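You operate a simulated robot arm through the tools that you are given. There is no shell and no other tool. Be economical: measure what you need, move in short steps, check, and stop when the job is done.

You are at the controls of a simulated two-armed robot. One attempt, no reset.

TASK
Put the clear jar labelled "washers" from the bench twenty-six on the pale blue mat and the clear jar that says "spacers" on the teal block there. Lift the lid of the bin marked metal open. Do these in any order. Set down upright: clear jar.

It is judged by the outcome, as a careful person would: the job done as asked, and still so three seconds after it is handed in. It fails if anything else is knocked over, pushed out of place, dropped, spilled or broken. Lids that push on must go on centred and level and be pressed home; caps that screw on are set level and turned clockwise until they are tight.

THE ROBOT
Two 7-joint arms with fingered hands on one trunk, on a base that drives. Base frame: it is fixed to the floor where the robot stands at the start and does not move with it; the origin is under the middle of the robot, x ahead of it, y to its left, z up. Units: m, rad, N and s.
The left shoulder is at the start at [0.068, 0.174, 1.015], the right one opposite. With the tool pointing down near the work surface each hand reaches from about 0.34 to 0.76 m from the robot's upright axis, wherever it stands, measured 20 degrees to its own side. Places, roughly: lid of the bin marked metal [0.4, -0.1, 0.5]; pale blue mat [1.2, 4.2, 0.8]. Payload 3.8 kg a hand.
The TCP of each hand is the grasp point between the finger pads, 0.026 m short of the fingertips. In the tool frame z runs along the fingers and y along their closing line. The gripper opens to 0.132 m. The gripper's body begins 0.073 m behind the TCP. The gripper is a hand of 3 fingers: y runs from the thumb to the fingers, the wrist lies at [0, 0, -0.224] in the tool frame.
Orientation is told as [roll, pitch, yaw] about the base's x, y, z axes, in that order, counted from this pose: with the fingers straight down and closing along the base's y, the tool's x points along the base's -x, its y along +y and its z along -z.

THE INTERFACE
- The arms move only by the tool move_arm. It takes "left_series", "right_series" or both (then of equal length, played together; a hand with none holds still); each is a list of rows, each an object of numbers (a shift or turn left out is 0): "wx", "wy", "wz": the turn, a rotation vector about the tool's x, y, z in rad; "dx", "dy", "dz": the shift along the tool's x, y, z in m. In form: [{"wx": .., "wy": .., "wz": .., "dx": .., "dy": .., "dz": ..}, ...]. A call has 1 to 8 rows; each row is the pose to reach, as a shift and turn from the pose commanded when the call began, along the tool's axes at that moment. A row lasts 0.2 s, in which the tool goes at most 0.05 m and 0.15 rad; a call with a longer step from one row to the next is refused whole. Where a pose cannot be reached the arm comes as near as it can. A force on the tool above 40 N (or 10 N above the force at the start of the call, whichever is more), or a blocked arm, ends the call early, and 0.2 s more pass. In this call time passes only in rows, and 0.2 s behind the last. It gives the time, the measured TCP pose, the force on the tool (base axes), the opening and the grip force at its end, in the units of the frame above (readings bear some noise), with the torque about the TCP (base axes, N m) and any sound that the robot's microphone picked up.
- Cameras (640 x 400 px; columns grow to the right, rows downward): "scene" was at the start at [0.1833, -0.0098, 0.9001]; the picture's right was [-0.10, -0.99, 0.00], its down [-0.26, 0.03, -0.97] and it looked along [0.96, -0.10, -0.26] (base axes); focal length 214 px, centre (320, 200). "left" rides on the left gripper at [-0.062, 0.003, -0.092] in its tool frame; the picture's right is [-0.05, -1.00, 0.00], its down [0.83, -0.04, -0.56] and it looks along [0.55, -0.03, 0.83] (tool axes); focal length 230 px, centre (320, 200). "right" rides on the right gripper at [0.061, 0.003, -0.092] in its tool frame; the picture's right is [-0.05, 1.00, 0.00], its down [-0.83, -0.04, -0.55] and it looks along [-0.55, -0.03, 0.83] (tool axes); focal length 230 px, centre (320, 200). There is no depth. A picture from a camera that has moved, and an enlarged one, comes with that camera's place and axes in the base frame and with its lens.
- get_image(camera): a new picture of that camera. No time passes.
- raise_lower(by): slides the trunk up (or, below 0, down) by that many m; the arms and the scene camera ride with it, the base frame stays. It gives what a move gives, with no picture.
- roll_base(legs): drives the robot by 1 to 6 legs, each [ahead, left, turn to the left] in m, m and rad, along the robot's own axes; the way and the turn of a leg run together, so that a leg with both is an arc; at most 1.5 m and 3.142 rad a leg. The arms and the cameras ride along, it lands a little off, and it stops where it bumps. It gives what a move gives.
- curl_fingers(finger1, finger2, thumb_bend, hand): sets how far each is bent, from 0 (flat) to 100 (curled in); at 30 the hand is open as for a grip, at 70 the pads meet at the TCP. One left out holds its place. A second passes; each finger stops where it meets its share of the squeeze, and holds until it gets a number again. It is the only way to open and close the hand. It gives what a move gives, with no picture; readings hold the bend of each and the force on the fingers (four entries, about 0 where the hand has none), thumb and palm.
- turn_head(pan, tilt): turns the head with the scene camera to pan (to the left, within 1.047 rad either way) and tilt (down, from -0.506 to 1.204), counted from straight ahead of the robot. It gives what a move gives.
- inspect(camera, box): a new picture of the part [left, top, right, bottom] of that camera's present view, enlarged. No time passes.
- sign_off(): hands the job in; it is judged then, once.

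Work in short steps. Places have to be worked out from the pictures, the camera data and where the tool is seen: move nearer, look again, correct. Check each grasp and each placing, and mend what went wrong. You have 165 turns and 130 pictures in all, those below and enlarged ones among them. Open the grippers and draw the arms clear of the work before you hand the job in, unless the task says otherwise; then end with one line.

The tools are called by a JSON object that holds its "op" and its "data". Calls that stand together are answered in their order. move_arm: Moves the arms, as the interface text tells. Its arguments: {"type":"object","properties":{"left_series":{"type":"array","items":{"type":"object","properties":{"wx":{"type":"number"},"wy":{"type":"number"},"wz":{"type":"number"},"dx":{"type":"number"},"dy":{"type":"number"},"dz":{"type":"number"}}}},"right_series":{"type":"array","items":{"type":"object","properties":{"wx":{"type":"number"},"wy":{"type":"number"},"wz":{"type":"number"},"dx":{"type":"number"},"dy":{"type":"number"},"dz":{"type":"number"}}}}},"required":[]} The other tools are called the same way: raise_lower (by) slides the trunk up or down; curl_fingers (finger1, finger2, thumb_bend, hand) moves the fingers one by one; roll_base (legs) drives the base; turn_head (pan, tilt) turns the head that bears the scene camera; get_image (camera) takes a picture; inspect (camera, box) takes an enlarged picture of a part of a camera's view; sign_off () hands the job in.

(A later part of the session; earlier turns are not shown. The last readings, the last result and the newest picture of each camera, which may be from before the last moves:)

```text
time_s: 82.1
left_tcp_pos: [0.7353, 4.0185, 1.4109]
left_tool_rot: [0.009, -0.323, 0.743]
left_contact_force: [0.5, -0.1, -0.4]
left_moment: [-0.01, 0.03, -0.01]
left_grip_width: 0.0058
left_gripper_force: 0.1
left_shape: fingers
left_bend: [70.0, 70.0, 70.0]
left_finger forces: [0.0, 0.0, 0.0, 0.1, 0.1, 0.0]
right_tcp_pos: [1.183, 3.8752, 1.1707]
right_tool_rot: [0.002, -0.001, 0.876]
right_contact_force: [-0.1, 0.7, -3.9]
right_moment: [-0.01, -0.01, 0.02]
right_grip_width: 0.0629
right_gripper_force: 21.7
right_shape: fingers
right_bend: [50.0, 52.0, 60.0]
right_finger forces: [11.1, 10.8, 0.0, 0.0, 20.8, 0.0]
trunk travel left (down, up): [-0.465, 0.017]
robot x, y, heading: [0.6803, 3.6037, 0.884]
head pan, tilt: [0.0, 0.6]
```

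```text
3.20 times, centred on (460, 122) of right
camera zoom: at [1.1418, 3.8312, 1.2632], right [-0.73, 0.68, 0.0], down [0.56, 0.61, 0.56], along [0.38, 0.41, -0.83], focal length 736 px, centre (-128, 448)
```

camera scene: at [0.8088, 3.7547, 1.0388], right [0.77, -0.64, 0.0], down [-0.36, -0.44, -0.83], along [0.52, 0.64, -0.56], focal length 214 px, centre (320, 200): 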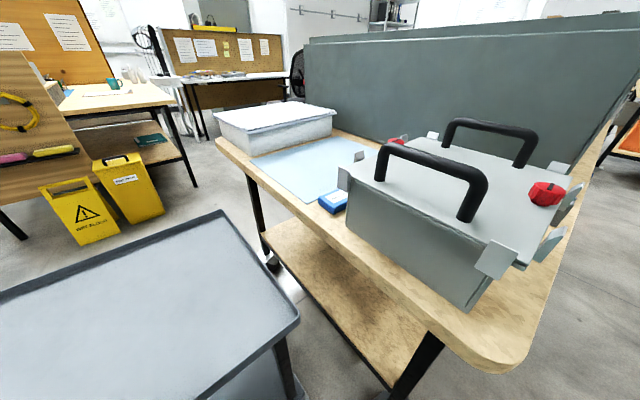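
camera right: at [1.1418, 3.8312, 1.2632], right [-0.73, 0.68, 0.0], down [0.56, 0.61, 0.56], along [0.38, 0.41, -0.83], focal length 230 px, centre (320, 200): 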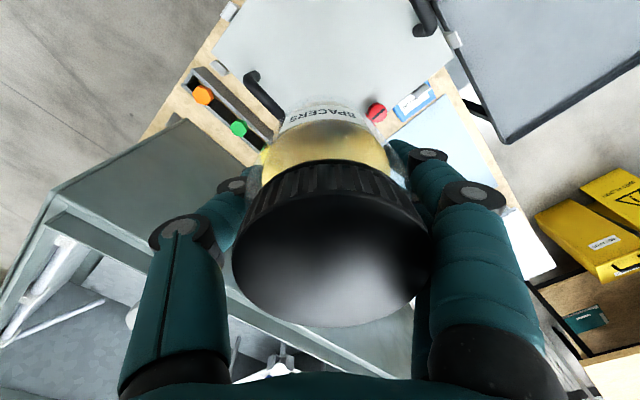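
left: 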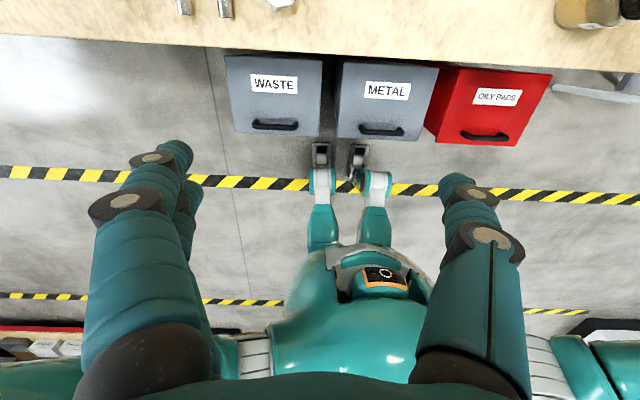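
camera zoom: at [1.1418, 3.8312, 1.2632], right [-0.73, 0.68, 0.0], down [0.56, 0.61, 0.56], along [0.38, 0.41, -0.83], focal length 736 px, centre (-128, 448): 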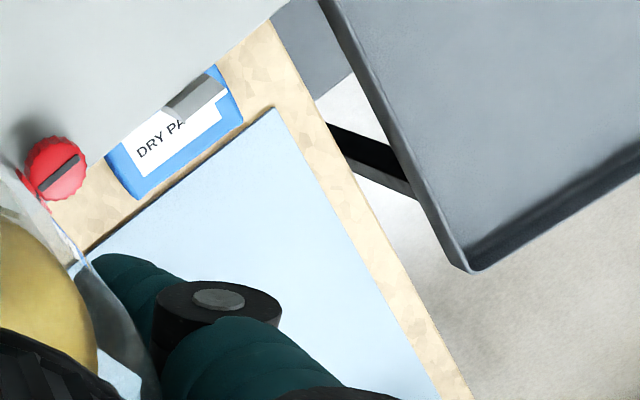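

There is no teal block here; the only teal block seen was on bench 26 itself, near [0.83,0.32] beside the blue plug – so "there" is bench 26. I go back: spacers onto that block first, then fetch the washers.

{"op": "roll_base", "data": {"legs": [[-0.5, -0.12, 0], [-1.1, 0.3, 0], [0, 0, -0.884], [0, -1.3, 0], [0, -0.75, 0]]}}

{"op": "turn_head", "data": {"pan": 0.0, "tilt": 0.35}}

{"op": "get_image", "data": {"camera": "scene"}}

```text
time_s: 110.6
left_tcp_pos: [-0.1835, 0.6502, 1.4096]
left_tool_rot: [0.01, -0.326, -0.171]
left_contact_force: [-0.2, -0.3, 0.0]
left_moment: [0.02, 0.0, 0.01]
left_grip_width: 0.0058
left_gripper_force: 0.0
left_shape: fingers
left_bend: [70.0, 70.0, 70.0]
left_finger forces: [0.0, 0.0, 0.0, 0.0, 0.0, 0.0]
right_tcp_pos: [-0.0239, 0.2104, 1.1718]
right_tool_rot: [0.0, 0.001, -0.038]
right_contact_force: [-0.2, 0.2, -4.7]
right_moment: [0.01, -0.02, -0.01]
right_grip_width: 0.0629
right_gripper_force: 20.9
right_shape: fingers
right_bend: [50.0, 52.0, 60.0]
right_finger forces: [10.9, 11.0, 0.0, 0.0, 20.8, 0.0]
trunk travel left (down, up): [-0.465, 0.017]
robot x, y, heading: [-0.544, 0.4422, -0.034]
head pan, tilt: [0.0, 0.6]
```

```text
time_s: 111.4
left_tcp_pos: [-0.183, 0.6509, 1.41]
left_tool_rot: [0.009, -0.324, -0.172]
left_contact_force: [-0.1, 0.4, -0.9]
left_moment: [0.02, 0.01, 0.0]
left_grip_width: 0.0059
left_gripper_force: 0.1
left_shape: fingers
left_bend: [70.0, 70.0, 70.0]
left_finger forces: [0.0, 0.1, 0.2, 0.0, 0.0, 0.1]
right_tcp_pos: [-0.0244, 0.21, 1.172]
right_tool_rot: [-0.002, 0.0, -0.04]
right_contact_force: [-0.8, 0.4, -3.6]
right_moment: [-0.02, -0.03, -0.01]
right_grip_width: 0.0628
right_gripper_force: 21.4
right_shape: fingers
right_bend: [50.0, 52.0, 60.0]
right_finger forces: [10.9, 11.0, 0.0, 0.0, 20.8, 0.0]
trunk travel left (down, up): [-0.465, 0.017]
robot x, y, heading: [-0.5463, 0.4393, -0.033]
head pan, tilt: [0.0, 0.351]
```

```text
76 pictures are left
camera scene: at [-0.342, 0.4332, 1.0615], right [-0.03, -1.0, 0.0], down [-0.34, 0.01, -0.94], along [0.94, -0.03, -0.34], focal length 214 px, centre (320, 200)
```

scene: 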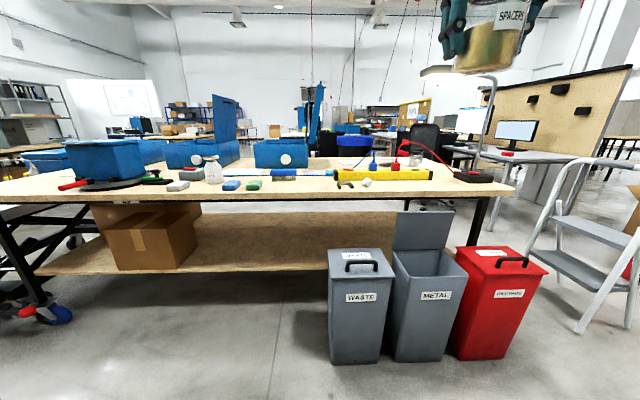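

Bins are in place with METAL open. I correct the heading and drive ahead to x≈0.1 to look for the teal block.

{"op": "roll_base", "data": {"legs": [[0, 0, 0.034], [0.6, 0, 0]]}}

{"op": "turn_head", "data": {"pan": -0.1, "tilt": 0.45}}

{"op": "get_image", "data": {"camera": "scene"}}

{"op": "get_image", "data": {"camera": "right"}}

```text
time_s: 115.2
left_tcp_pos: [0.4017, 0.6683, 1.4091]
left_tool_rot: [0.006, -0.325, -0.134]
left_contact_force: [-0.4, -0.4, -0.5]
left_moment: [-0.01, 0.02, 0.0]
left_grip_width: 0.0057
left_gripper_force: 0.1
left_shape: fingers
left_bend: [70.0, 70.0, 70.0]
left_finger forces: [0.1, 0.0, 0.0, 0.0, 0.0, 0.0]
right_tcp_pos: [0.5792, 0.2335, 1.1696]
right_tool_rot: [-0.001, 0.004, 0.001]
right_contact_force: [-0.1, 0.5, -4.4]
right_moment: [-0.02, -0.01, -0.02]
right_grip_width: 0.0628
right_gripper_force: 21.8
right_shape: fingers
right_bend: [50.0, 52.0, 60.0]
right_finger forces: [11.0, 11.0, 0.0, 0.1, 20.8, 0.0]
trunk travel left (down, up): [-0.465, 0.017]
robot x, y, heading: [0.051, 0.4447, 0.007]
head pan, tilt: [0.0, 0.351]
stopped in leg 2: the robot was blocked; the commanded pose is now the measured one
```

```text
time_s: 115.9
left_tcp_pos: [0.4018, 0.6685, 1.4101]
left_tool_rot: [0.006, -0.328, -0.132]
left_contact_force: [0.3, 0.1, 0.3]
left_moment: [-0.02, 0.02, 0.03]
left_grip_width: 0.0056
left_gripper_force: 0.0
left_shape: fingers
left_bend: [70.0, 70.0, 70.0]
left_finger forces: [0.0, 0.0, 0.0, 0.0, 0.1, 0.1]
right_tcp_pos: [0.5777, 0.2342, 1.1719]
right_tool_rot: [-0.001, -0.001, 0.003]
right_contact_force: [-0.1, 0.7, -3.6]
right_moment: [-0.02, -0.03, -0.02]
right_grip_width: 0.0629
right_gripper_force: 21.5
right_shape: fingers
right_bend: [50.0, 52.0, 60.0]
right_finger forces: [11.0, 10.9, 0.0, 0.0, 20.7, 0.0]
trunk travel left (down, up): [-0.465, 0.017]
robot x, y, heading: [0.0478, 0.4466, 0.006]
head pan, tilt: [-0.099, 0.45]
```

```text
75 pictures are left
camera scene: at [0.2496, 0.4354, 1.0524], right [-0.09, -1.0, 0.0], down [-0.43, 0.04, -0.9], along [0.9, -0.08, -0.43], focal length 214 px, centre (320, 200)
```

scene: 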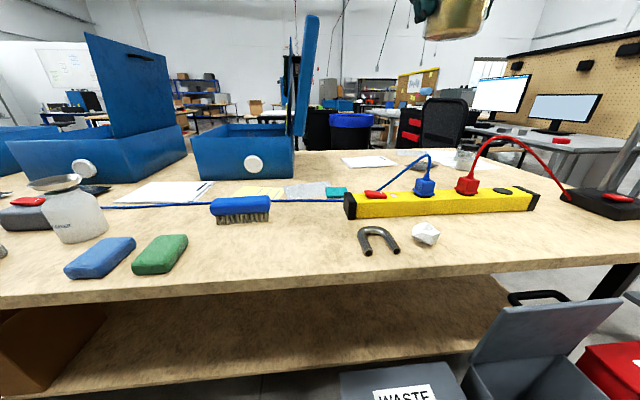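

```text
74 pictures are left
camera right: at [0.5177, 0.2377, 1.2631], right [0.05, 1.0, 0.0], down [0.83, -0.04, 0.55], along [0.55, -0.03, -0.83], focal length 230 px, centre (320, 200)
```

right: 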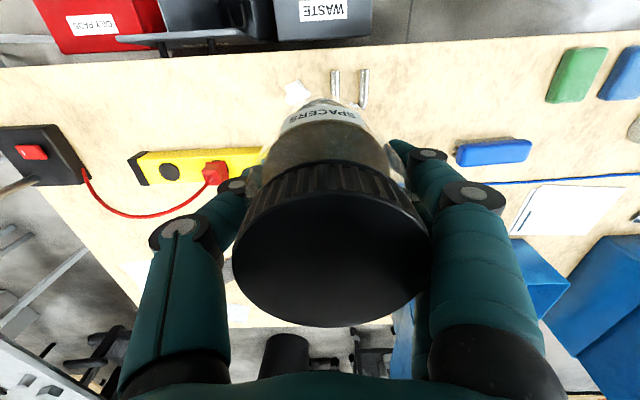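

The robot was stopped by a bump at x=0.05 — I'll check the waste bin, and zoom at the teal thing at (336,191).

{"op": "inspect", "data": {"camera": "scene", "box": [230, 150, 430, 275]}}

{"op": "turn_head", "data": {"pan": -0.2, "tilt": 1.15}}

{"op": "get_image", "data": {"camera": "scene"}}

```text
3.20 times, centred on (330, 212) of scene
camera zoom: at [0.2496, 0.4354, 1.0524], right [-0.09, -1.0, 0.0], down [-0.43, 0.04, -0.9], along [0.9, -0.08, -0.43], focal length 686 px, centre (288, 160)
```

zoom: 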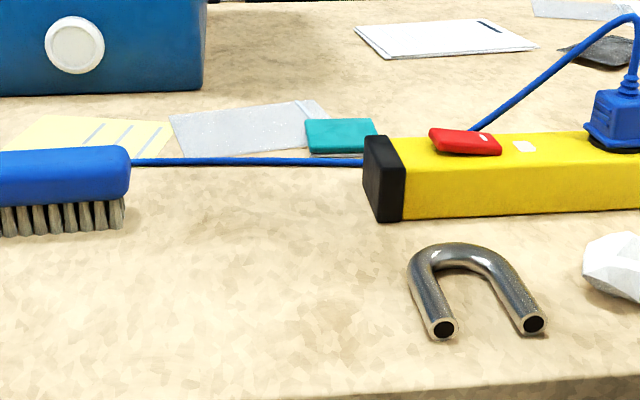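

```text
time_s: 117.0
left_tcp_pos: [0.4022, 0.6685, 1.41]
left_tool_rot: [0.009, -0.324, -0.133]
left_contact_force: [-0.3, -0.4, 0.9]
left_moment: [0.03, -0.01, 0.02]
left_grip_width: 0.0057
left_gripper_force: 0.1
left_shape: fingers
left_bend: [70.0, 70.0, 70.0]
left_finger forces: [0.0, 0.1, 0.0, 0.1, 0.0, 0.0]
right_tcp_pos: [0.5792, 0.2336, 1.1702]
right_tool_rot: [0.001, -0.001, 0.002]
right_contact_force: [-0.4, 0.4, -4.0]
right_moment: [-0.06, -0.04, 0.04]
right_grip_width: 0.0627
right_gripper_force: 21.2
right_shape: fingers
right_bend: [50.0, 52.0, 60.0]
right_finger forces: [10.9, 11.1, 0.0, 0.0, 20.8, 0.1]
trunk travel left (down, up): [-0.465, 0.017]
robot x, y, heading: [0.0493, 0.4397, 0.006]
head pan, tilt: [-0.201, 1.15]
```

```text
72 pictures are left
camera scene: at [0.2168, 0.4324, 0.9971], right [-0.19, -0.98, 0.0], down [-0.9, 0.18, -0.41], along [0.4, -0.08, -0.91], focal length 214 px, centre (320, 200)
```

scene: 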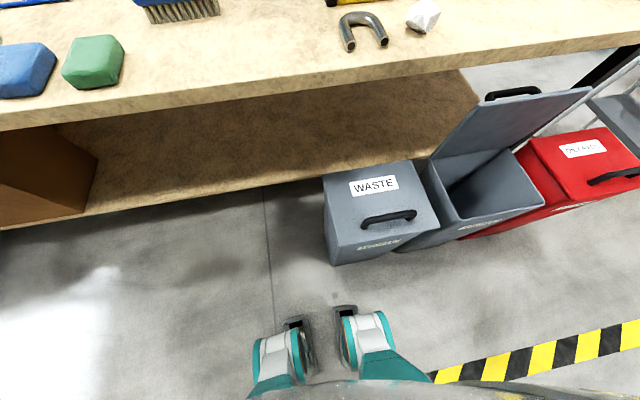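

The teal block is a small flat block at about [0.86,0.33], behind the yellow strip's end. From here it is out of reach, so I step left of the bins and go closer.

{"op": "roll_base", "data": {"legs": [[-0.08, 0, 0], [0, 0.28, 0], [0.24, 0, 0]]}}

{"op": "turn_head", "data": {"pan": -0.5, "tilt": 0.65}}

{"op": "get_image", "data": {"camera": "scene"}}

{"op": "inspect", "data": {"camera": "scene", "box": [240, 100, 400, 200]}}

```text
time_s: 122.0
left_tcp_pos: [0.5548, 0.9444, 1.4107]
left_tool_rot: [0.008, -0.325, -0.141]
left_contact_force: [0.0, 0.4, -0.1]
left_moment: [0.02, 0.0, -0.03]
left_grip_width: 0.006
left_gripper_force: 0.0
left_shape: fingers
left_bend: [70.0, 70.0, 70.0]
left_finger forces: [0.0, 0.0, 0.0, 0.1, 0.1, 0.1]
right_tcp_pos: [0.7279, 0.5085, 1.1713]
right_tool_rot: [-0.001, -0.001, -0.005]
right_contact_force: [0.4, -0.3, -3.8]
right_moment: [-0.01, -0.02, 0.01]
right_grip_width: 0.0626
right_gripper_force: 21.3
right_shape: fingers
right_bend: [50.0, 52.0, 60.0]
right_finger forces: [11.0, 11.0, 0.0, 0.1, 20.9, 0.1]
trunk travel left (down, up): [-0.465, 0.017]
robot x, y, heading: [0.1974, 0.723, -0.001]
head pan, tilt: [-0.201, 1.15]
```

```text
time_s: 123.0
left_tcp_pos: [0.5554, 0.9455, 1.4093]
left_tool_rot: [0.008, -0.325, -0.141]
left_contact_force: [0.1, -0.5, 1.1]
left_moment: [-0.02, 0.0, 0.02]
left_grip_width: 0.0054
left_gripper_force: 0.0
left_shape: fingers
left_bend: [70.0, 70.0, 70.0]
left_finger forces: [0.0, 0.1, 0.0, 0.1, 0.0, 0.0]
right_tcp_pos: [0.7279, 0.5091, 1.1713]
right_tool_rot: [0.0, 0.002, -0.006]
right_contact_force: [0.0, -0.3, -4.8]
right_moment: [-0.04, -0.04, -0.02]
right_grip_width: 0.0627
right_gripper_force: 21.4
right_shape: fingers
right_bend: [50.0, 52.0, 60.0]
right_finger forces: [11.0, 11.0, 0.0, 0.0, 20.8, 0.0]
trunk travel left (down, up): [-0.465, 0.017]
robot x, y, heading: [0.2003, 0.7243, -0.004]
head pan, tilt: [-0.499, 0.649]
```

```text
71 pictures are left
camera scene: at [0.3856, 0.6813, 1.0345], right [-0.48, -0.88, 0.0], down [-0.53, 0.29, -0.8], along [0.7, -0.38, -0.61], focal length 214 px, centre (320, 200)
```

scene: 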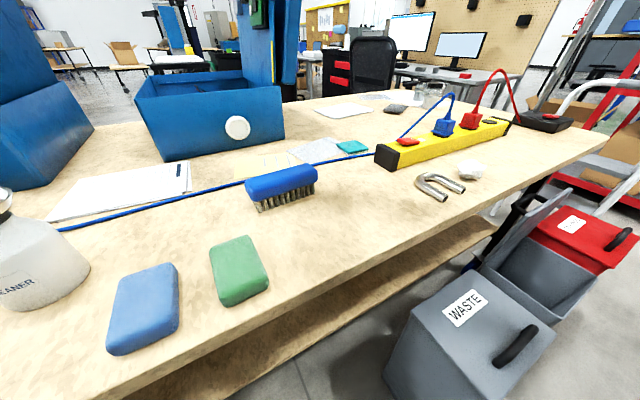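

```text
4.00 times, centred on (320, 150) of scene
camera zoom: at [0.3856, 0.6813, 1.0345], right [-0.48, -0.88, 0.0], down [-0.53, 0.29, -0.8], along [0.7, -0.38, -0.61], focal length 858 px, centre (320, 400)
```

zoom: 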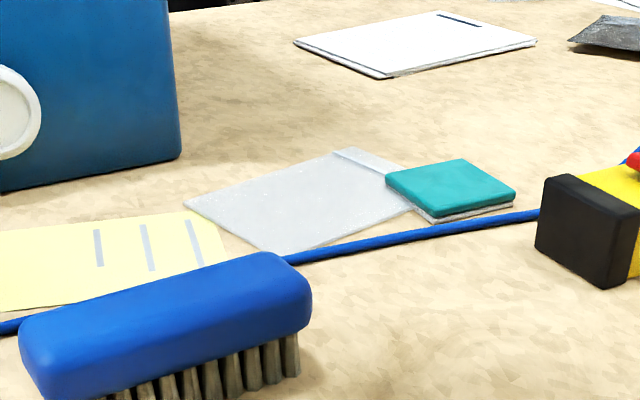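

A small teal block with a grey underside lies at the strip's end. Before deciding, I look at the left part of the bench for any other teal block.

{"op": "turn_head", "data": {"pan": 0.35, "tilt": 0.4}}

{"op": "get_image", "data": {"camera": "scene"}}

{"op": "get_image", "data": {"camera": "left"}}

{"op": "get_image", "data": {"camera": "right"}}

```text
time_s: 124.1
left_tcp_pos: [0.5552, 0.9446, 1.4098]
left_tool_rot: [0.006, -0.327, -0.142]
left_contact_force: [-0.9, -0.7, 0.0]
left_moment: [0.02, 0.03, 0.0]
left_grip_width: 0.0058
left_gripper_force: 0.0
left_shape: fingers
left_bend: [70.0, 70.0, 70.0]
left_finger forces: [0.1, 0.0, 0.0, 0.0, 0.0, 0.0]
right_tcp_pos: [0.7288, 0.5106, 1.1715]
right_tool_rot: [0.001, 0.001, -0.005]
right_contact_force: [-0.5, -0.6, -3.9]
right_moment: [-0.01, -0.03, 0.01]
right_grip_width: 0.0626
right_gripper_force: 21.7
right_shape: fingers
right_bend: [50.0, 52.0, 60.0]
right_finger forces: [11.0, 11.0, 0.0, 0.0, 21.0, 0.0]
trunk travel left (down, up): [-0.465, 0.017]
robot x, y, heading: [0.2009, 0.7245, -0.003]
head pan, tilt: [0.351, 0.4]
```

```text
69 pictures are left
camera scene: at [0.3967, 0.7545, 1.057], right [0.34, -0.94, 0.0], down [-0.37, -0.13, -0.92], along [0.87, 0.31, -0.39], focal length 214 px, centre (320, 200)
```

scene: 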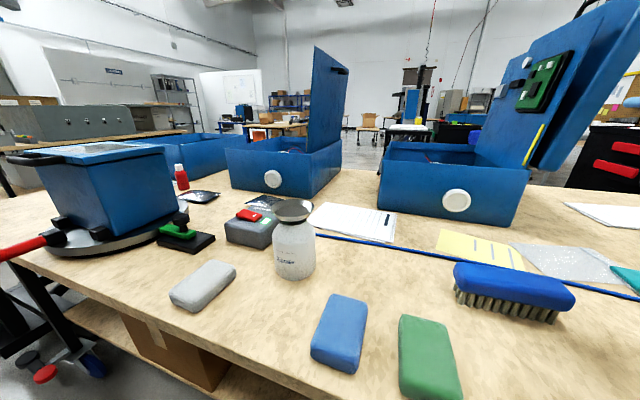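

```text
68 pictures are left
camera left: at [0.5833, 0.9433, 1.5177], right [-0.09, -1.0, 0.01], down [-0.96, 0.09, 0.26], along [-0.26, 0.01, -0.97], focal length 230 px, centre (320, 200)
```

left: 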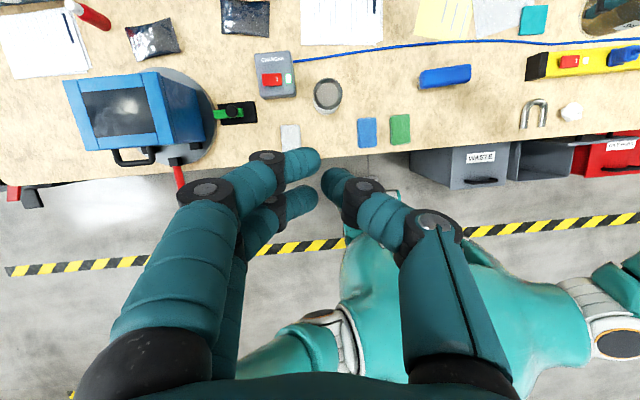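

```text
67 pictures are left
camera right: at [0.6675, 0.5137, 1.2632], right [0.06, 1.0, 0.0], down [0.83, -0.05, 0.55], along [0.55, -0.03, -0.83], focal length 230 px, centre (320, 200)
```

right: 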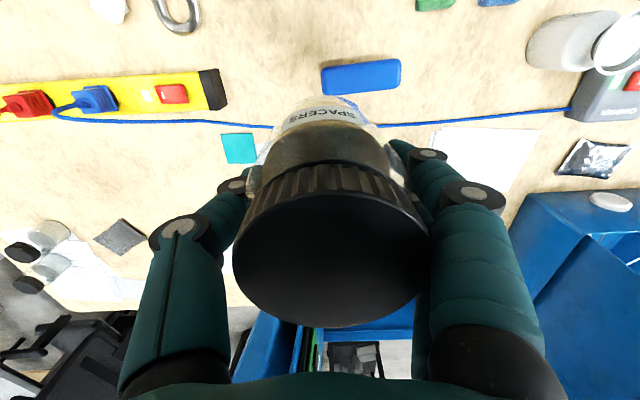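

Three cameras agree: teal block centre ≈ [0.838,0.327], top ≈0.787; it is the only teal block. I move the jar over it at height.

{"op": "move_arm", "data": {"right_series": [{"dx": -0.022, "dy": -0.037}, {"dx": -0.044, "dy": -0.075}, {"dx": -0.066, "dy": -0.112}, {"dx": -0.088, "dy": -0.15}, {"dx": -0.11, "dy": -0.187}, {"dx": -0.11, "dy": -0.187, "dz": 0.04}, {"dx": -0.11, "dy": -0.187, "dz": 0.08}, {"dx": -0.11, "dy": -0.187, "dz": 0.12}]}}

{"op": "turn_head", "data": {"pan": -0.6, "tilt": 0.5}}

{"op": "get_image", "data": {"camera": "scene"}}

{"op": "inspect", "data": {"camera": "left", "box": [440, 0, 640, 125]}}

```text
time_s: 125.9
left_tcp_pos: [0.5548, 0.9438, 1.4088]
left_tool_rot: [0.006, -0.325, -0.141]
left_contact_force: [0.4, -0.6, 0.1]
left_moment: [0.01, 0.03, -0.03]
left_grip_width: 0.0055
left_gripper_force: 0.1
left_shape: fingers
left_bend: [70.0, 70.0, 70.0]
left_finger forces: [0.0, 0.1, 0.0, 0.1, 0.0, 0.1]
right_tcp_pos: [0.8342, 0.3207, 1.0498]
right_tool_rot: [0.001, 0.002, -0.005]
right_contact_force: [0.7, 0.4, -3.6]
right_moment: [-0.03, 0.0, -0.02]
right_grip_width: 0.0628
right_gripper_force: 21.3
right_shape: fingers
right_bend: [49.0, 52.0, 60.0]
right_finger forces: [11.4, 10.6, 0.1, 0.0, 20.9, 0.0]
right hand out of reach, approached as far as the arm can: row 5, 6, 7, 8
trunk travel left (down, up): [-0.465, 0.017]
robot x, y, heading: [0.2003, 0.7251, -0.004]
head pan, tilt: [0.351, 0.4]
```

```text
time_s: 127.2
left_tcp_pos: [0.555, 0.9446, 1.4111]
left_tool_rot: [0.005, -0.327, -0.142]
left_contact_force: [0.0, -0.3, -0.1]
left_moment: [-0.01, 0.0, -0.01]
left_grip_width: 0.0059
left_gripper_force: 0.1
left_shape: fingers
left_bend: [70.0, 70.0, 70.0]
left_finger forces: [0.0, 0.0, 0.0, 0.1, 0.0, 0.1]
right_tcp_pos: [0.8333, 0.321, 1.0534]
right_tool_rot: [0.001, 0.003, -0.005]
right_contact_force: [0.3, -0.5, -3.9]
right_moment: [-0.02, -0.02, -0.02]
right_grip_width: 0.0628
right_gripper_force: 21.4
right_shape: fingers
right_bend: [49.0, 52.0, 60.0]
right_finger forces: [11.3, 10.7, 0.0, 0.0, 20.9, 0.1]
trunk travel left (down, up): [-0.465, 0.017]
robot x, y, heading: [0.2007, 0.7244, -0.001]
head pan, tilt: [-0.6, 0.499]
```

```text
66 pictures are left
camera scene: at [0.3847, 0.6713, 1.0479], right [-0.57, -0.82, 0.0], down [-0.4, 0.27, -0.88], along [0.72, -0.5, -0.48], focal length 214 px, centre (320, 200)
```

scene: 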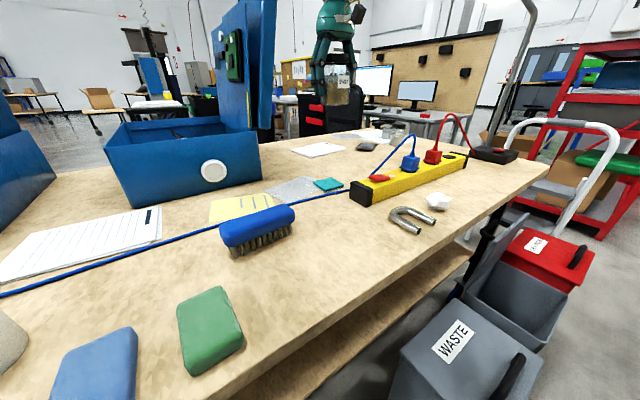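

```text
3.20 times, centred on (540, 62) of left
camera zoom: at [0.5833, 0.9432, 1.5177], right [-0.09, -1.0, 0.01], down [-0.96, 0.09, 0.26], along [-0.26, 0.01, -0.97], focal length 736 px, centre (-384, 640)
```

zoom: 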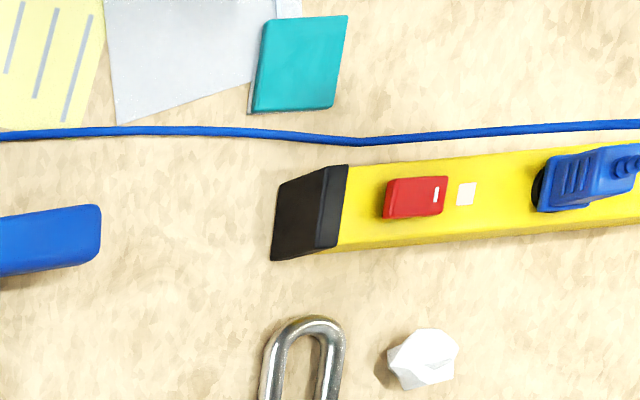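

The jar is nearly above the block but at the reach limit. I move the base 0.03 m ahead, then align precisely.

{"op": "roll_base", "data": {"legs": [[0.03, 0, 0]]}}

{"op": "move_arm", "data": {"right_series": [{"dz": 0.04, "dx": 0.012}, {"dz": 0.08, "dx": 0.022}, {"dz": 0.12, "dx": 0.022}]}}

```text
time_s: 128.0
left_tcp_pos: [0.5804, 0.9447, 1.4118]
left_tool_rot: [0.009, -0.331, -0.142]
left_contact_force: [0.0, 1.3, -0.2]
left_moment: [-0.03, -0.05, -0.01]
left_grip_width: 0.0056
left_gripper_force: 0.1
left_shape: fingers
left_bend: [70.0, 70.0, 70.0]
left_finger forces: [0.0, 0.0, 0.1, 0.1, 0.0, 0.0]
right_tcp_pos: [0.8604, 0.3201, 1.0547]
right_tool_rot: [-0.001, 0.0, -0.008]
right_contact_force: [-0.1, 0.4, -4.4]
right_moment: [0.0, -0.05, 0.01]
right_grip_width: 0.0627
right_gripper_force: 21.6
right_shape: fingers
right_bend: [49.0, 52.0, 60.0]
right_finger forces: [11.4, 10.6, 0.0, 0.0, 20.9, 0.1]
trunk travel left (down, up): [-0.465, 0.017]
robot x, y, heading: [0.2284, 0.7247, 0.001]
head pan, tilt: [-0.6, 0.499]
```

```text
time_s: 128.8
left_tcp_pos: [0.5843, 0.944, 1.41]
left_tool_rot: [0.005, -0.323, -0.141]
left_contact_force: [0.2, 0.4, 0.1]
left_moment: [0.0, 0.02, -0.02]
left_grip_width: 0.0056
left_gripper_force: 0.1
left_shape: fingers
left_bend: [70.0, 70.0, 70.0]
left_finger forces: [0.0, 0.0, 0.0, 0.0, 0.0, 0.0]
right_tcp_pos: [0.8634, 0.3117, 0.9277]
right_tool_rot: [0.001, 0.006, -0.007]
right_contact_force: [0.2, -0.7, -3.2]
right_moment: [0.01, -0.04, 0.01]
right_grip_width: 0.0631
right_gripper_force: 21.4
right_shape: fingers
right_bend: [49.0, 52.0, 60.0]
right_finger forces: [11.4, 10.7, 0.1, 0.1, 21.0, 0.1]
right hand out of reach, approached as far as the arm can: row 1, 2, 3
trunk travel left (down, up): [-0.465, 0.017]
robot x, y, heading: [0.2263, 0.7235, -0.001]
head pan, tilt: [-0.6, 0.499]
```

The arm misses the target slightly at its limit. I try a small hand yaw (jar is round) together with the correction, staying at this height.

{"op": "move_arm", "data": {"right_series": [{"wz": 0.15, "dx": 0.006}, {"wz": 0.3, "dx": 0.01}, {"wz": 0.4, "dx": 0.01}]}}

```text
time_s: 129.6
left_tcp_pos: [0.5829, 0.9446, 1.411]
left_tool_rot: [0.008, -0.328, -0.142]
left_contact_force: [-0.3, -0.7, 0.5]
left_moment: [0.01, 0.03, -0.01]
left_grip_width: 0.0056
left_gripper_force: 0.0
left_shape: fingers
left_bend: [70.0, 70.0, 70.0]
left_finger forces: [0.0, 0.0, 0.0, 0.0, 0.0, 0.0]
right_tcp_pos: [0.8633, 0.3098, 0.9312]
right_tool_rot: [-0.001, 0.002, -0.411]
right_contact_force: [0.2, -0.4, -3.7]
right_moment: [0.01, -0.03, 0.02]
right_grip_width: 0.0627
right_gripper_force: 21.5
right_shape: fingers
right_bend: [49.0, 52.0, 60.0]
right_finger forces: [11.4, 10.8, 0.1, 0.1, 20.9, 0.0]
right hand out of reach, approached as far as the arm can: row 1, 2, 3
trunk travel left (down, up): [-0.465, 0.017]
robot x, y, heading: [0.2327, 0.7254, -0.002]
head pan, tilt: [-0.6, 0.499]
```

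{"op": "move_arm", "data": {"right_series": [{"dx": 0.015}, {"dx": 0.0276, "dy": 0.003}]}}

```text
time_s: 130.2
left_tcp_pos: [0.5834, 0.9451, 1.4099]
left_tool_rot: [0.006, -0.327, -0.143]
left_contact_force: [-0.2, 0.0, 1.2]
left_moment: [0.0, 0.0, 0.02]
left_grip_width: 0.0056
left_gripper_force: 0.0
left_shape: fingers
left_bend: [70.0, 70.0, 70.0]
left_finger forces: [0.0, 0.0, 0.0, 0.1, 0.0, 0.0]
right_tcp_pos: [0.8649, 0.3156, 0.9297]
right_tool_rot: [-0.001, 0.001, -0.408]
right_contact_force: [0.9, 0.3, -5.0]
right_moment: [-0.01, -0.02, -0.02]
right_grip_width: 0.0627
right_gripper_force: 22.3
right_shape: fingers
right_bend: [49.0, 52.0, 60.0]
right_finger forces: [11.4, 10.7, 0.1, 0.0, 20.8, 0.1]
right hand out of reach, approached as far as the arm can: row 1, 2
trunk travel left (down, up): [-0.465, 0.017]
robot x, y, heading: [0.2289, 0.725, -0.002]
head pan, tilt: [-0.6, 0.499]
```

{"op": "move_arm", "data": {"right_series": [{"dx": 0.02, "dz": -0.02}, {"dx": 0.05, "dz": -0.04}, {"dx": 0.08, "dz": -0.06}]}}

```text
time_s: 131.0
left_tcp_pos: [0.5837, 0.946, 1.4101]
left_tool_rot: [0.007, -0.326, -0.141]
left_contact_force: [-0.6, 0.0, 0.3]
left_moment: [0.0, 0.01, 0.0]
left_grip_width: 0.006
left_gripper_force: 0.1
left_shape: fingers
left_bend: [70.0, 70.0, 70.0]
left_finger forces: [0.1, 0.1, 0.1, 0.0, 0.0, 0.0]
right_tcp_pos: [0.8683, 0.3248, 0.9861]
right_tool_rot: [-0.002, 0.003, -0.408]
right_contact_force: [0.0, 0.1, -4.6]
right_moment: [-0.01, -0.03, 0.01]
right_grip_width: 0.0629
right_gripper_force: 21.6
right_shape: fingers
right_bend: [49.0, 52.0, 60.0]
right_finger forces: [11.3, 10.7, 0.0, 0.0, 20.9, 0.1]
right hand out of reach, approached as far as the arm can: row 1, 2, 3
trunk travel left (down, up): [-0.465, 0.017]
robot x, y, heading: [0.2289, 0.7245, -0.001]
head pan, tilt: [-0.6, 0.499]
```

The arm seems locked straight (elbow singularity). I command a larger inward and sideways step to let the elbow bend.

{"op": "move_arm", "data": {"right_series": [{"dx": 0.04, "dy": 0.02, "dz": -0.02}, {"dx": 0.08, "dy": 0.04, "dz": -0.04}, {"dx": 0.12, "dy": 0.06, "dz": -0.06}, {"dx": 0.16, "dy": 0.08, "dz": -0.08}]}}

```text
time_s: 132.0
left_tcp_pos: [0.5841, 0.9458, 1.4102]
left_tool_rot: [0.005, -0.325, -0.142]
left_contact_force: [-0.5, -0.1, 0.5]
left_moment: [0.0, 0.02, 0.0]
left_grip_width: 0.0059
left_gripper_force: 0.1
left_shape: fingers
left_bend: [70.0, 70.0, 70.0]
left_finger forces: [0.0, 0.0, 0.1, 0.0, 0.0, 0.0]
right_tcp_pos: [0.8772, 0.4362, 1.0747]
right_tool_rot: [-0.003, 0.002, -0.408]
right_contact_force: [0.5, -0.8, -4.4]
right_moment: [-0.06, -0.02, 0.01]
right_grip_width: 0.0627
right_gripper_force: 21.4
right_shape: fingers
right_bend: [49.0, 52.0, 60.0]
right_finger forces: [11.5, 10.6, 0.1, 0.0, 20.9, 0.1]
right hand out of reach, approached as far as the arm can: row 1, 2, 3, 4
trunk travel left (down, up): [-0.465, 0.017]
robot x, y, heading: [0.2295, 0.7216, -0.003]
head pan, tilt: [-0.6, 0.499]
```

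{"op": "move_arm", "data": {"right_series": [{"dx": 0.03, "dy": 0.03, "dz": -0.03}, {"dx": 0.05, "dy": 0.06, "dz": -0.06}, {"dx": 0.08, "dy": 0.08, "dz": -0.1}, {"dx": 0.1, "dy": 0.1, "dz": -0.13}]}}

```text
refused: row 1 steps farther than a row can; nothing moved
```

{"op": "move_arm", "data": {"right_series": [{"dx": 0.02, "dy": 0.025, "dz": -0.03}, {"dx": 0.04, "dy": 0.05, "dz": -0.06}, {"dx": 0.06, "dy": 0.07, "dz": -0.09}, {"dx": 0.08, "dy": 0.09, "dz": -0.12}]}}

```text
time_s: 133.0
left_tcp_pos: [0.5818, 0.9463, 1.4109]
left_tool_rot: [0.008, -0.327, -0.14]
left_contact_force: [-0.3, 0.0, -0.4]
left_moment: [0.02, 0.02, -0.01]
left_grip_width: 0.0057
left_gripper_force: 0.1
left_shape: fingers
left_bend: [70.0, 70.0, 70.0]
left_finger forces: [0.1, 0.0, 0.0, 0.0, 0.0, 0.0]
right_tcp_pos: [0.8393, 0.5518, 1.2027]
right_tool_rot: [-0.003, 0.002, -0.406]
right_contact_force: [0.7, -0.2, -4.1]
right_moment: [-0.03, -0.02, -0.02]
right_grip_width: 0.0629
right_gripper_force: 21.4
right_shape: fingers
right_bend: [49.0, 52.0, 60.0]
right_finger forces: [11.6, 10.6, 0.0, 0.0, 21.0, 0.0]
right hand out of reach, approached as far as the arm can: row 1, 2, 3
trunk travel left (down, up): [-0.465, 0.017]
robot x, y, heading: [0.2261, 0.7256, -0.0]
head pan, tilt: [-0.6, 0.499]
```

The arm is free again. To stay clear of the limit I shift the base 0.02 m ahead and 0.03 m right.

{"op": "roll_base", "data": {"legs": [[0.02, -0.03, 0]]}}

```text
time_s: 133.9
left_tcp_pos: [0.6014, 0.9156, 1.4096]
left_tool_rot: [0.005, -0.328, -0.142]
left_contact_force: [-0.3, 0.2, 0.2]
left_moment: [-0.02, 0.03, -0.01]
left_grip_width: 0.0057
left_gripper_force: 0.0
left_shape: fingers
left_bend: [70.0, 70.0, 70.0]
left_finger forces: [0.0, 0.1, 0.1, 0.0, 0.0, 0.0]
right_tcp_pos: [0.8586, 0.5223, 1.2014]
right_tool_rot: [-0.002, 0.001, -0.405]
right_contact_force: [-1.0, 0.6, -3.6]
right_moment: [-0.01, -0.02, 0.04]
right_grip_width: 0.0626
right_gripper_force: 21.1
right_shape: fingers
right_bend: [49.0, 52.0, 60.0]
right_finger forces: [11.5, 10.5, 0.1, 0.0, 20.9, 0.1]
trunk travel left (down, up): [-0.465, 0.017]
robot x, y, heading: [0.2497, 0.6922, -0.004]
head pan, tilt: [-0.6, 0.499]
```

{"op": "move_arm", "data": {"right_series": [{"dx": 0.005, "dy": -0.02, "dz": 0.04}, {"dx": 0.01, "dy": -0.04, "dz": 0.08}, {"dx": 0.014, "dy": -0.06, "dz": 0.12}, {"dx": 0.019, "dy": -0.08, "dz": 0.16}, {"dx": 0.0236, "dy": -0.097, "dz": 0.2}, {"dx": -0.004, "dy": -0.128, "dz": 0.22}, {"dx": -0.032, "dy": -0.159, "dz": 0.24}, {"dx": -0.06, "dy": -0.19, "dz": 0.26}]}}

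{"op": "inspect", "data": {"camera": "scene", "box": [240, 100, 440, 225]}}

{"op": "inspect", "data": {"camera": "left", "box": [440, 0, 640, 125]}}

```text
time_s: 135.7
left_tcp_pos: [0.603, 0.9147, 1.4114]
left_tool_rot: [0.009, -0.326, -0.141]
left_contact_force: [0.1, 0.1, 0.4]
left_moment: [0.0, 0.02, -0.01]
left_grip_width: 0.0058
left_gripper_force: 0.1
left_shape: fingers
left_bend: [70.0, 70.0, 70.0]
left_finger forces: [0.0, 0.1, 0.0, 0.1, 0.1, 0.0]
right_tcp_pos: [0.8918, 0.3127, 0.9383]
right_tool_rot: [0.0, 0.005, -0.406]
right_contact_force: [0.7, -0.1, -4.7]
right_moment: [-0.03, -0.03, 0.02]
right_grip_width: 0.0626
right_gripper_force: 21.3
right_shape: fingers
right_bend: [49.0, 52.0, 60.0]
right_finger forces: [11.6, 10.5, 0.0, 0.0, 20.9, 0.1]
right hand out of reach, approached as far as the arm can: row 1, 2, 3, 4, 5, 6, 7, 8
trunk travel left (down, up): [-0.465, 0.017]
robot x, y, heading: [0.2481, 0.6948, -0.003]
head pan, tilt: [-0.6, 0.499]
```

```text
3.20 times, centred on (340, 162) of scene
camera zoom: at [0.433, 0.6408, 1.0478], right [-0.57, -0.82, 0.0], down [-0.4, 0.27, -0.88], along [0.72, -0.5, -0.48], focal length 686 px, centre (256, 320)
```

zoom: 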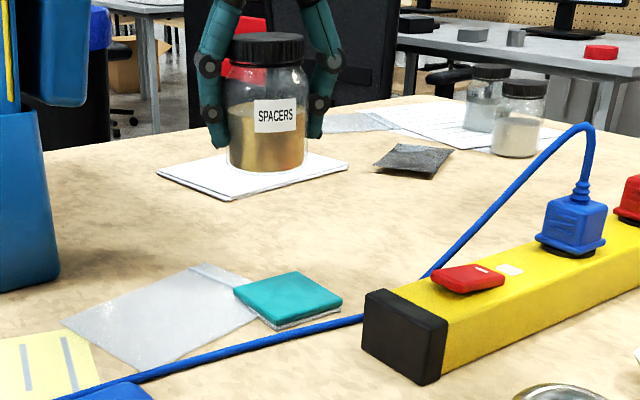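

```text
3.20 times, centred on (540, 62) of left
camera zoom: at [0.6313, 0.9124, 1.5181], right [-0.09, -1.0, 0.01], down [-0.96, 0.09, 0.26], along [-0.26, 0.01, -0.97], focal length 736 px, centre (-384, 640)
```

zoom: 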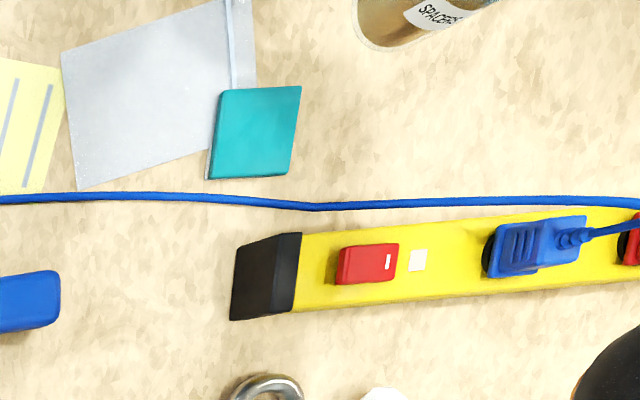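

Again locked at the straight arm. I go back up the way that freed it, then pull well inward at height before descending from the inside.

{"op": "move_arm", "data": {"right_series": [{"dx": 0.02, "dy": 0.0205, "dz": -0.037}, {"dx": 0.04, "dy": 0.041, "dz": -0.075}, {"dx": 0.06, "dy": 0.0615, "dz": -0.112}, {"dx": 0.08, "dy": 0.082, "dz": -0.15}, {"dx": 0.1, "dy": 0.1025, "dz": -0.187}, {"dx": 0.12, "dy": 0.123, "dz": -0.225}, {"dx": 0.14, "dy": 0.1435, "dz": -0.262}, {"dx": 0.17, "dy": 0.1435, "dz": -0.262}]}}

{"op": "get_image", "data": {"camera": "scene"}}

```text
time_s: 137.5
left_tcp_pos: [0.6025, 0.9159, 1.4097]
left_tool_rot: [0.008, -0.325, -0.142]
left_contact_force: [-0.3, 0.3, -0.2]
left_moment: [0.01, 0.0, -0.01]
left_grip_width: 0.0058
left_gripper_force: 0.1
left_shape: fingers
left_bend: [70.0, 70.0, 70.0]
left_finger forces: [0.0, 0.1, 0.0, 0.0, 0.0, 0.1]
right_tcp_pos: [0.8529, 0.513, 1.2214]
right_tool_rot: [-0.001, 0.006, -0.407]
right_contact_force: [0.6, 0.4, -4.1]
right_moment: [0.04, -0.02, 0.0]
right_grip_width: 0.0627
right_gripper_force: 21.3
right_shape: fingers
right_bend: [49.0, 52.0, 60.0]
right_finger forces: [11.8, 10.5, 0.1, 0.0, 21.0, 0.0]
right hand out of reach, approached as far as the arm can: row 1, 2, 3, 4, 5, 6, 7, 8
trunk travel left (down, up): [-0.465, 0.017]
robot x, y, heading: [0.2501, 0.6957, -0.001]
head pan, tilt: [-0.6, 0.499]
```

```text
62 pictures are left
camera scene: at [0.4332, 0.6417, 1.0477], right [-0.57, -0.82, 0.0], down [-0.4, 0.27, -0.88], along [0.72, -0.5, -0.48], focal length 214 px, centre (320, 200)
```

scene: 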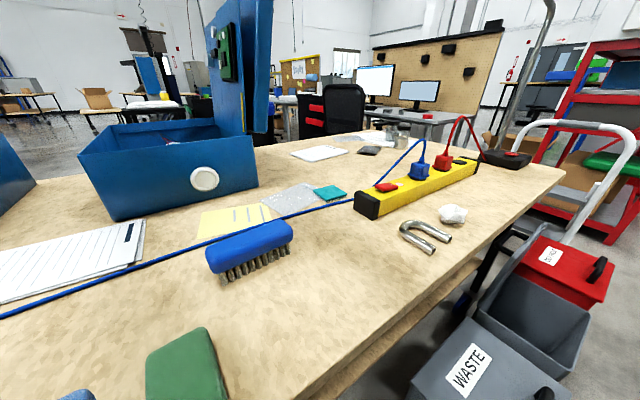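

I look at the arm itself with the left camera, to see how the right elbow lies.

{"op": "get_image", "data": {"camera": "left"}}

{"op": "turn_head", "data": {"pan": -0.6, "tilt": -0.3}}

{"op": "get_image", "data": {"camera": "scene"}}

```text
61 pictures are left
camera left: at [0.6318, 0.9139, 1.5177], right [-0.09, -1.0, 0.01], down [-0.96, 0.09, 0.26], along [-0.26, 0.01, -0.97], focal length 230 px, centre (320, 200)
```

left: 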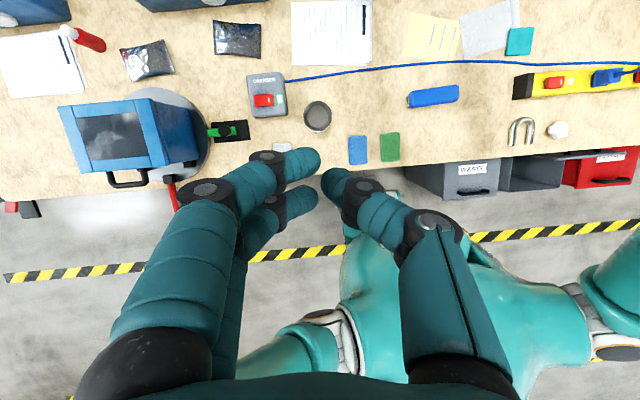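

```text
time_s: 138.7
left_tcp_pos: [0.6032, 0.9149, 1.4105]
left_tool_rot: [0.007, -0.326, -0.142]
left_contact_force: [0.5, -0.4, 0.6]
left_moment: [0.01, 0.03, -0.01]
left_grip_width: 0.0058
left_gripper_force: 0.0
left_shape: fingers
left_bend: [70.0, 70.0, 70.0]
left_finger forces: [0.0, 0.0, 0.0, 0.1, 0.0, 0.1]
right_tcp_pos: [0.851, 0.5137, 1.2221]
right_tool_rot: [-0.001, 0.003, -0.404]
right_contact_force: [0.2, -0.2, -4.1]
right_moment: [-0.04, -0.01, 0.05]
right_grip_width: 0.063
right_gripper_force: 22.0
right_shape: fingers
right_bend: [49.0, 52.0, 60.0]
right_finger forces: [11.7, 10.6, 0.1, 0.1, 20.9, 0.1]
trunk travel left (down, up): [-0.465, 0.017]
robot x, y, heading: [0.2479, 0.6933, 0.0]
head pan, tilt: [-0.6, -0.3]
```

```text
60 pictures are left
camera scene: at [0.4228, 0.6486, 1.1194], right [-0.57, -0.82, 0.0], down [0.24, -0.17, -0.96], along [0.79, -0.54, 0.29], focal length 214 px, centre (320, 200)
```

scene: 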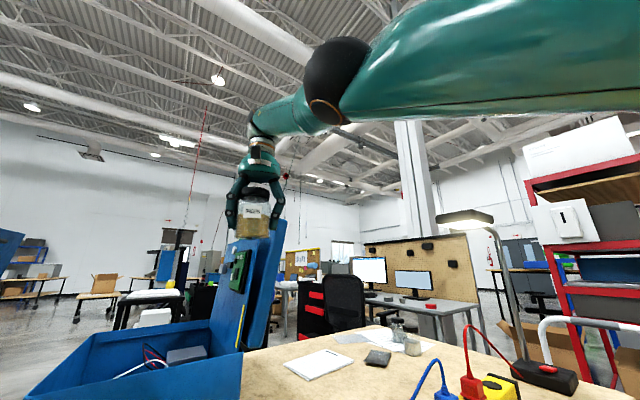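

The elbow is high and outward. One try to bring it to the earlier good posture (yaw back to 0, inward).

{"op": "move_arm", "data": {"right_series": [{"wz": -0.1, "dx": 0.014, "dy": -0.015, "dz": 0.012}, {"wz": -0.2, "dx": 0.028, "dy": -0.03, "dz": 0.025}, {"wz": -0.3, "dx": 0.042, "dy": -0.045, "dz": 0.037}, {"wz": -0.4, "dx": 0.055, "dy": -0.059, "dz": 0.05}, {"wz": -0.55, "dx": 0.075, "dy": -0.059, "dz": 0.05}, {"wz": -0.7, "dx": 0.095, "dy": -0.059, "dz": 0.05}]}}

```text
time_s: 140.1
left_tcp_pos: [0.6029, 0.9162, 1.4099]
left_tool_rot: [0.006, -0.325, -0.142]
left_contact_force: [0.2, -0.3, 0.5]
left_moment: [-0.01, 0.02, -0.02]
left_grip_width: 0.0059
left_gripper_force: 0.0
left_shape: fingers
left_bend: [70.0, 70.0, 70.0]
left_finger forces: [0.1, 0.1, 0.1, 0.0, 0.0, 0.1]
right_tcp_pos: [0.8635, 0.5132, 1.1926]
right_tool_rot: [-0.002, 0.006, 0.298]
right_contact_force: [-0.1, 0.6, -4.0]
right_moment: [0.01, -0.03, -0.02]
right_grip_width: 0.0631
right_gripper_force: 21.9
right_shape: fingers
right_bend: [49.0, 52.0, 60.0]
right_finger forces: [11.9, 10.5, 0.1, 0.1, 21.1, 0.1]
right hand out of reach, approached as far as the arm can: row 1, 2, 3, 4, 5, 6
trunk travel left (down, up): [-0.465, 0.017]
robot x, y, heading: [0.2517, 0.6946, -0.005]
head pan, tilt: [-0.6, -0.3]
```

Still locked, so I'll use the posture as it is: reach the right lateral position along the arm's limit, then place the jar with base and trunk motion.

{"op": "move_arm", "data": {"right_series": [{"dx": 0.0035, "dy": -0.027, "dz": 0.033}, {"dx": 0.007, "dy": -0.054, "dz": 0.066}, {"dx": 0.0105, "dy": -0.081, "dz": 0.1}, {"dx": 0.014, "dy": -0.108, "dz": 0.133}, {"dx": 0.0175, "dy": -0.135, "dz": 0.166}, {"dx": 0.021, "dy": -0.162, "dz": 0.2}, {"dx": 0.0245, "dy": -0.19, "dz": 0.2326}]}}

```text
time_s: 141.7
left_tcp_pos: [0.6025, 0.9126, 1.4108]
left_tool_rot: [0.008, -0.325, -0.14]
left_contact_force: [0.4, -0.6, -0.3]
left_moment: [0.06, -0.01, -0.01]
left_grip_width: 0.0058
left_gripper_force: 0.1
left_shape: fingers
left_bend: [70.0, 70.0, 70.0]
left_finger forces: [0.1, 0.1, 0.0, 0.1, 0.0, 0.0]
right_tcp_pos: [0.8955, 0.3201, 0.9599]
right_tool_rot: [0.003, 0.003, 0.294]
right_contact_force: [0.8, 0.7, -4.0]
right_moment: [-0.03, 0.02, 0.0]
right_grip_width: 0.0629
right_gripper_force: 21.1
right_shape: fingers
right_bend: [49.0, 52.0, 60.0]
right_finger forces: [11.7, 10.3, 0.1, 0.0, 20.9, 0.0]
right hand out of reach, approached as far as the arm can: row 1, 2, 3, 4, 5, 6
trunk travel left (down, up): [-0.465, 0.017]
robot x, y, heading: [0.2482, 0.6908, 0.002]
head pan, tilt: [-0.6, -0.3]
```

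I back the base 0.055 m to bring the jar above the block.

{"op": "roll_base", "data": {"legs": [[-0.055, 0, 0]]}}

{"op": "turn_head", "data": {"pan": -0.6, "tilt": 0.4}}

{"op": "inspect", "data": {"camera": "scene", "box": [240, 100, 440, 225]}}

{"op": "inspect", "data": {"camera": "left", "box": [440, 0, 640, 125]}}

```text
time_s: 142.6
left_tcp_pos: [0.5498, 0.9157, 1.4097]
left_tool_rot: [0.006, -0.325, -0.143]
left_contact_force: [-0.5, 0.4, 0.4]
left_moment: [0.01, -0.01, 0.0]
left_grip_width: 0.0057
left_gripper_force: 0.0
left_shape: fingers
left_bend: [70.0, 70.0, 70.0]
left_finger forces: [0.0, 0.1, 0.0, 0.1, 0.0, 0.1]
right_tcp_pos: [0.8405, 0.3214, 0.9604]
right_tool_rot: [0.003, 0.006, 0.295]
right_contact_force: [0.1, 1.1, -3.4]
right_moment: [-0.03, 0.0, -0.02]
right_grip_width: 0.0633
right_gripper_force: 21.8
right_shape: fingers
right_bend: [49.0, 52.0, 60.0]
right_finger forces: [11.7, 10.3, 0.0, 0.1, 20.8, 0.1]
trunk travel left (down, up): [-0.465, 0.017]
robot x, y, heading: [0.1931, 0.6933, -0.002]
head pan, tilt: [-0.6, -0.3]
```

```text
time_s: 143.7
left_tcp_pos: [0.5486, 0.9161, 1.4106]
left_tool_rot: [0.007, -0.326, -0.14]
left_contact_force: [0.3, 0.8, -0.5]
left_moment: [-0.01, 0.02, 0.0]
left_grip_width: 0.0055
left_gripper_force: 0.1
left_shape: fingers
left_bend: [70.0, 70.0, 70.0]
left_finger forces: [0.0, 0.1, 0.0, 0.0, 0.0, 0.0]
right_tcp_pos: [0.8404, 0.3211, 0.9605]
right_tool_rot: [0.001, 0.004, 0.295]
right_contact_force: [0.5, -0.3, -4.0]
right_moment: [-0.02, -0.04, -0.01]
right_grip_width: 0.0626
right_gripper_force: 21.8
right_shape: fingers
right_bend: [49.0, 52.0, 60.0]
right_finger forces: [11.8, 10.3, 0.0, 0.0, 21.0, 0.1]
trunk travel left (down, up): [-0.465, 0.017]
robot x, y, heading: [0.1924, 0.6897, -0.001]
head pan, tilt: [-0.6, 0.4]
```

```text
3.20 times, centred on (340, 162) of scene
camera zoom: at [0.3796, 0.6406, 1.0571], right [-0.57, -0.82, 0.0], down [-0.32, 0.22, -0.92], along [0.76, -0.52, -0.39], focal length 686 px, centre (256, 320)
```

zoom: 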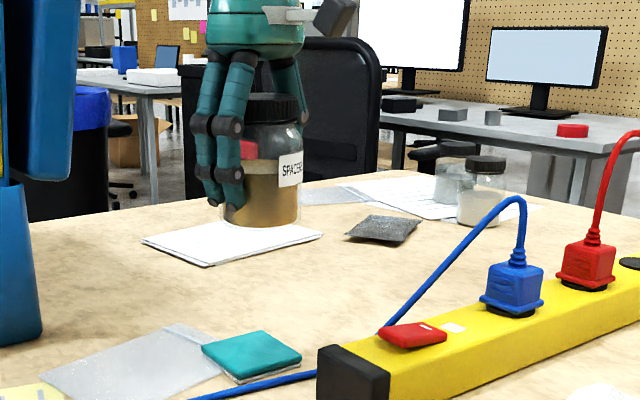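

```text
3.20 times, centred on (540, 62) of left
camera zoom: at [0.5766, 0.9137, 1.518], right [-0.09, -1.0, 0.01], down [-0.96, 0.09, 0.26], along [-0.26, 0.01, -0.97], focal length 736 px, centre (-384, 640)
```

zoom: 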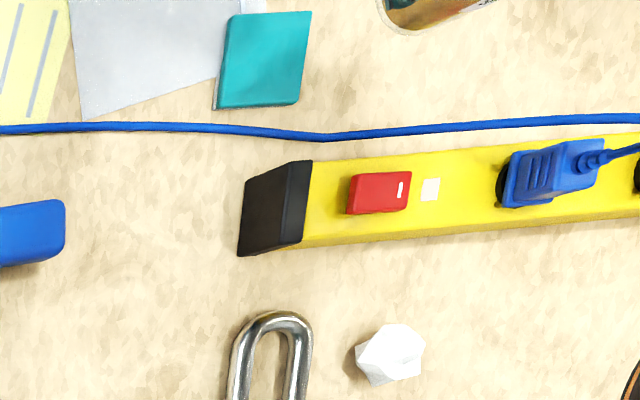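

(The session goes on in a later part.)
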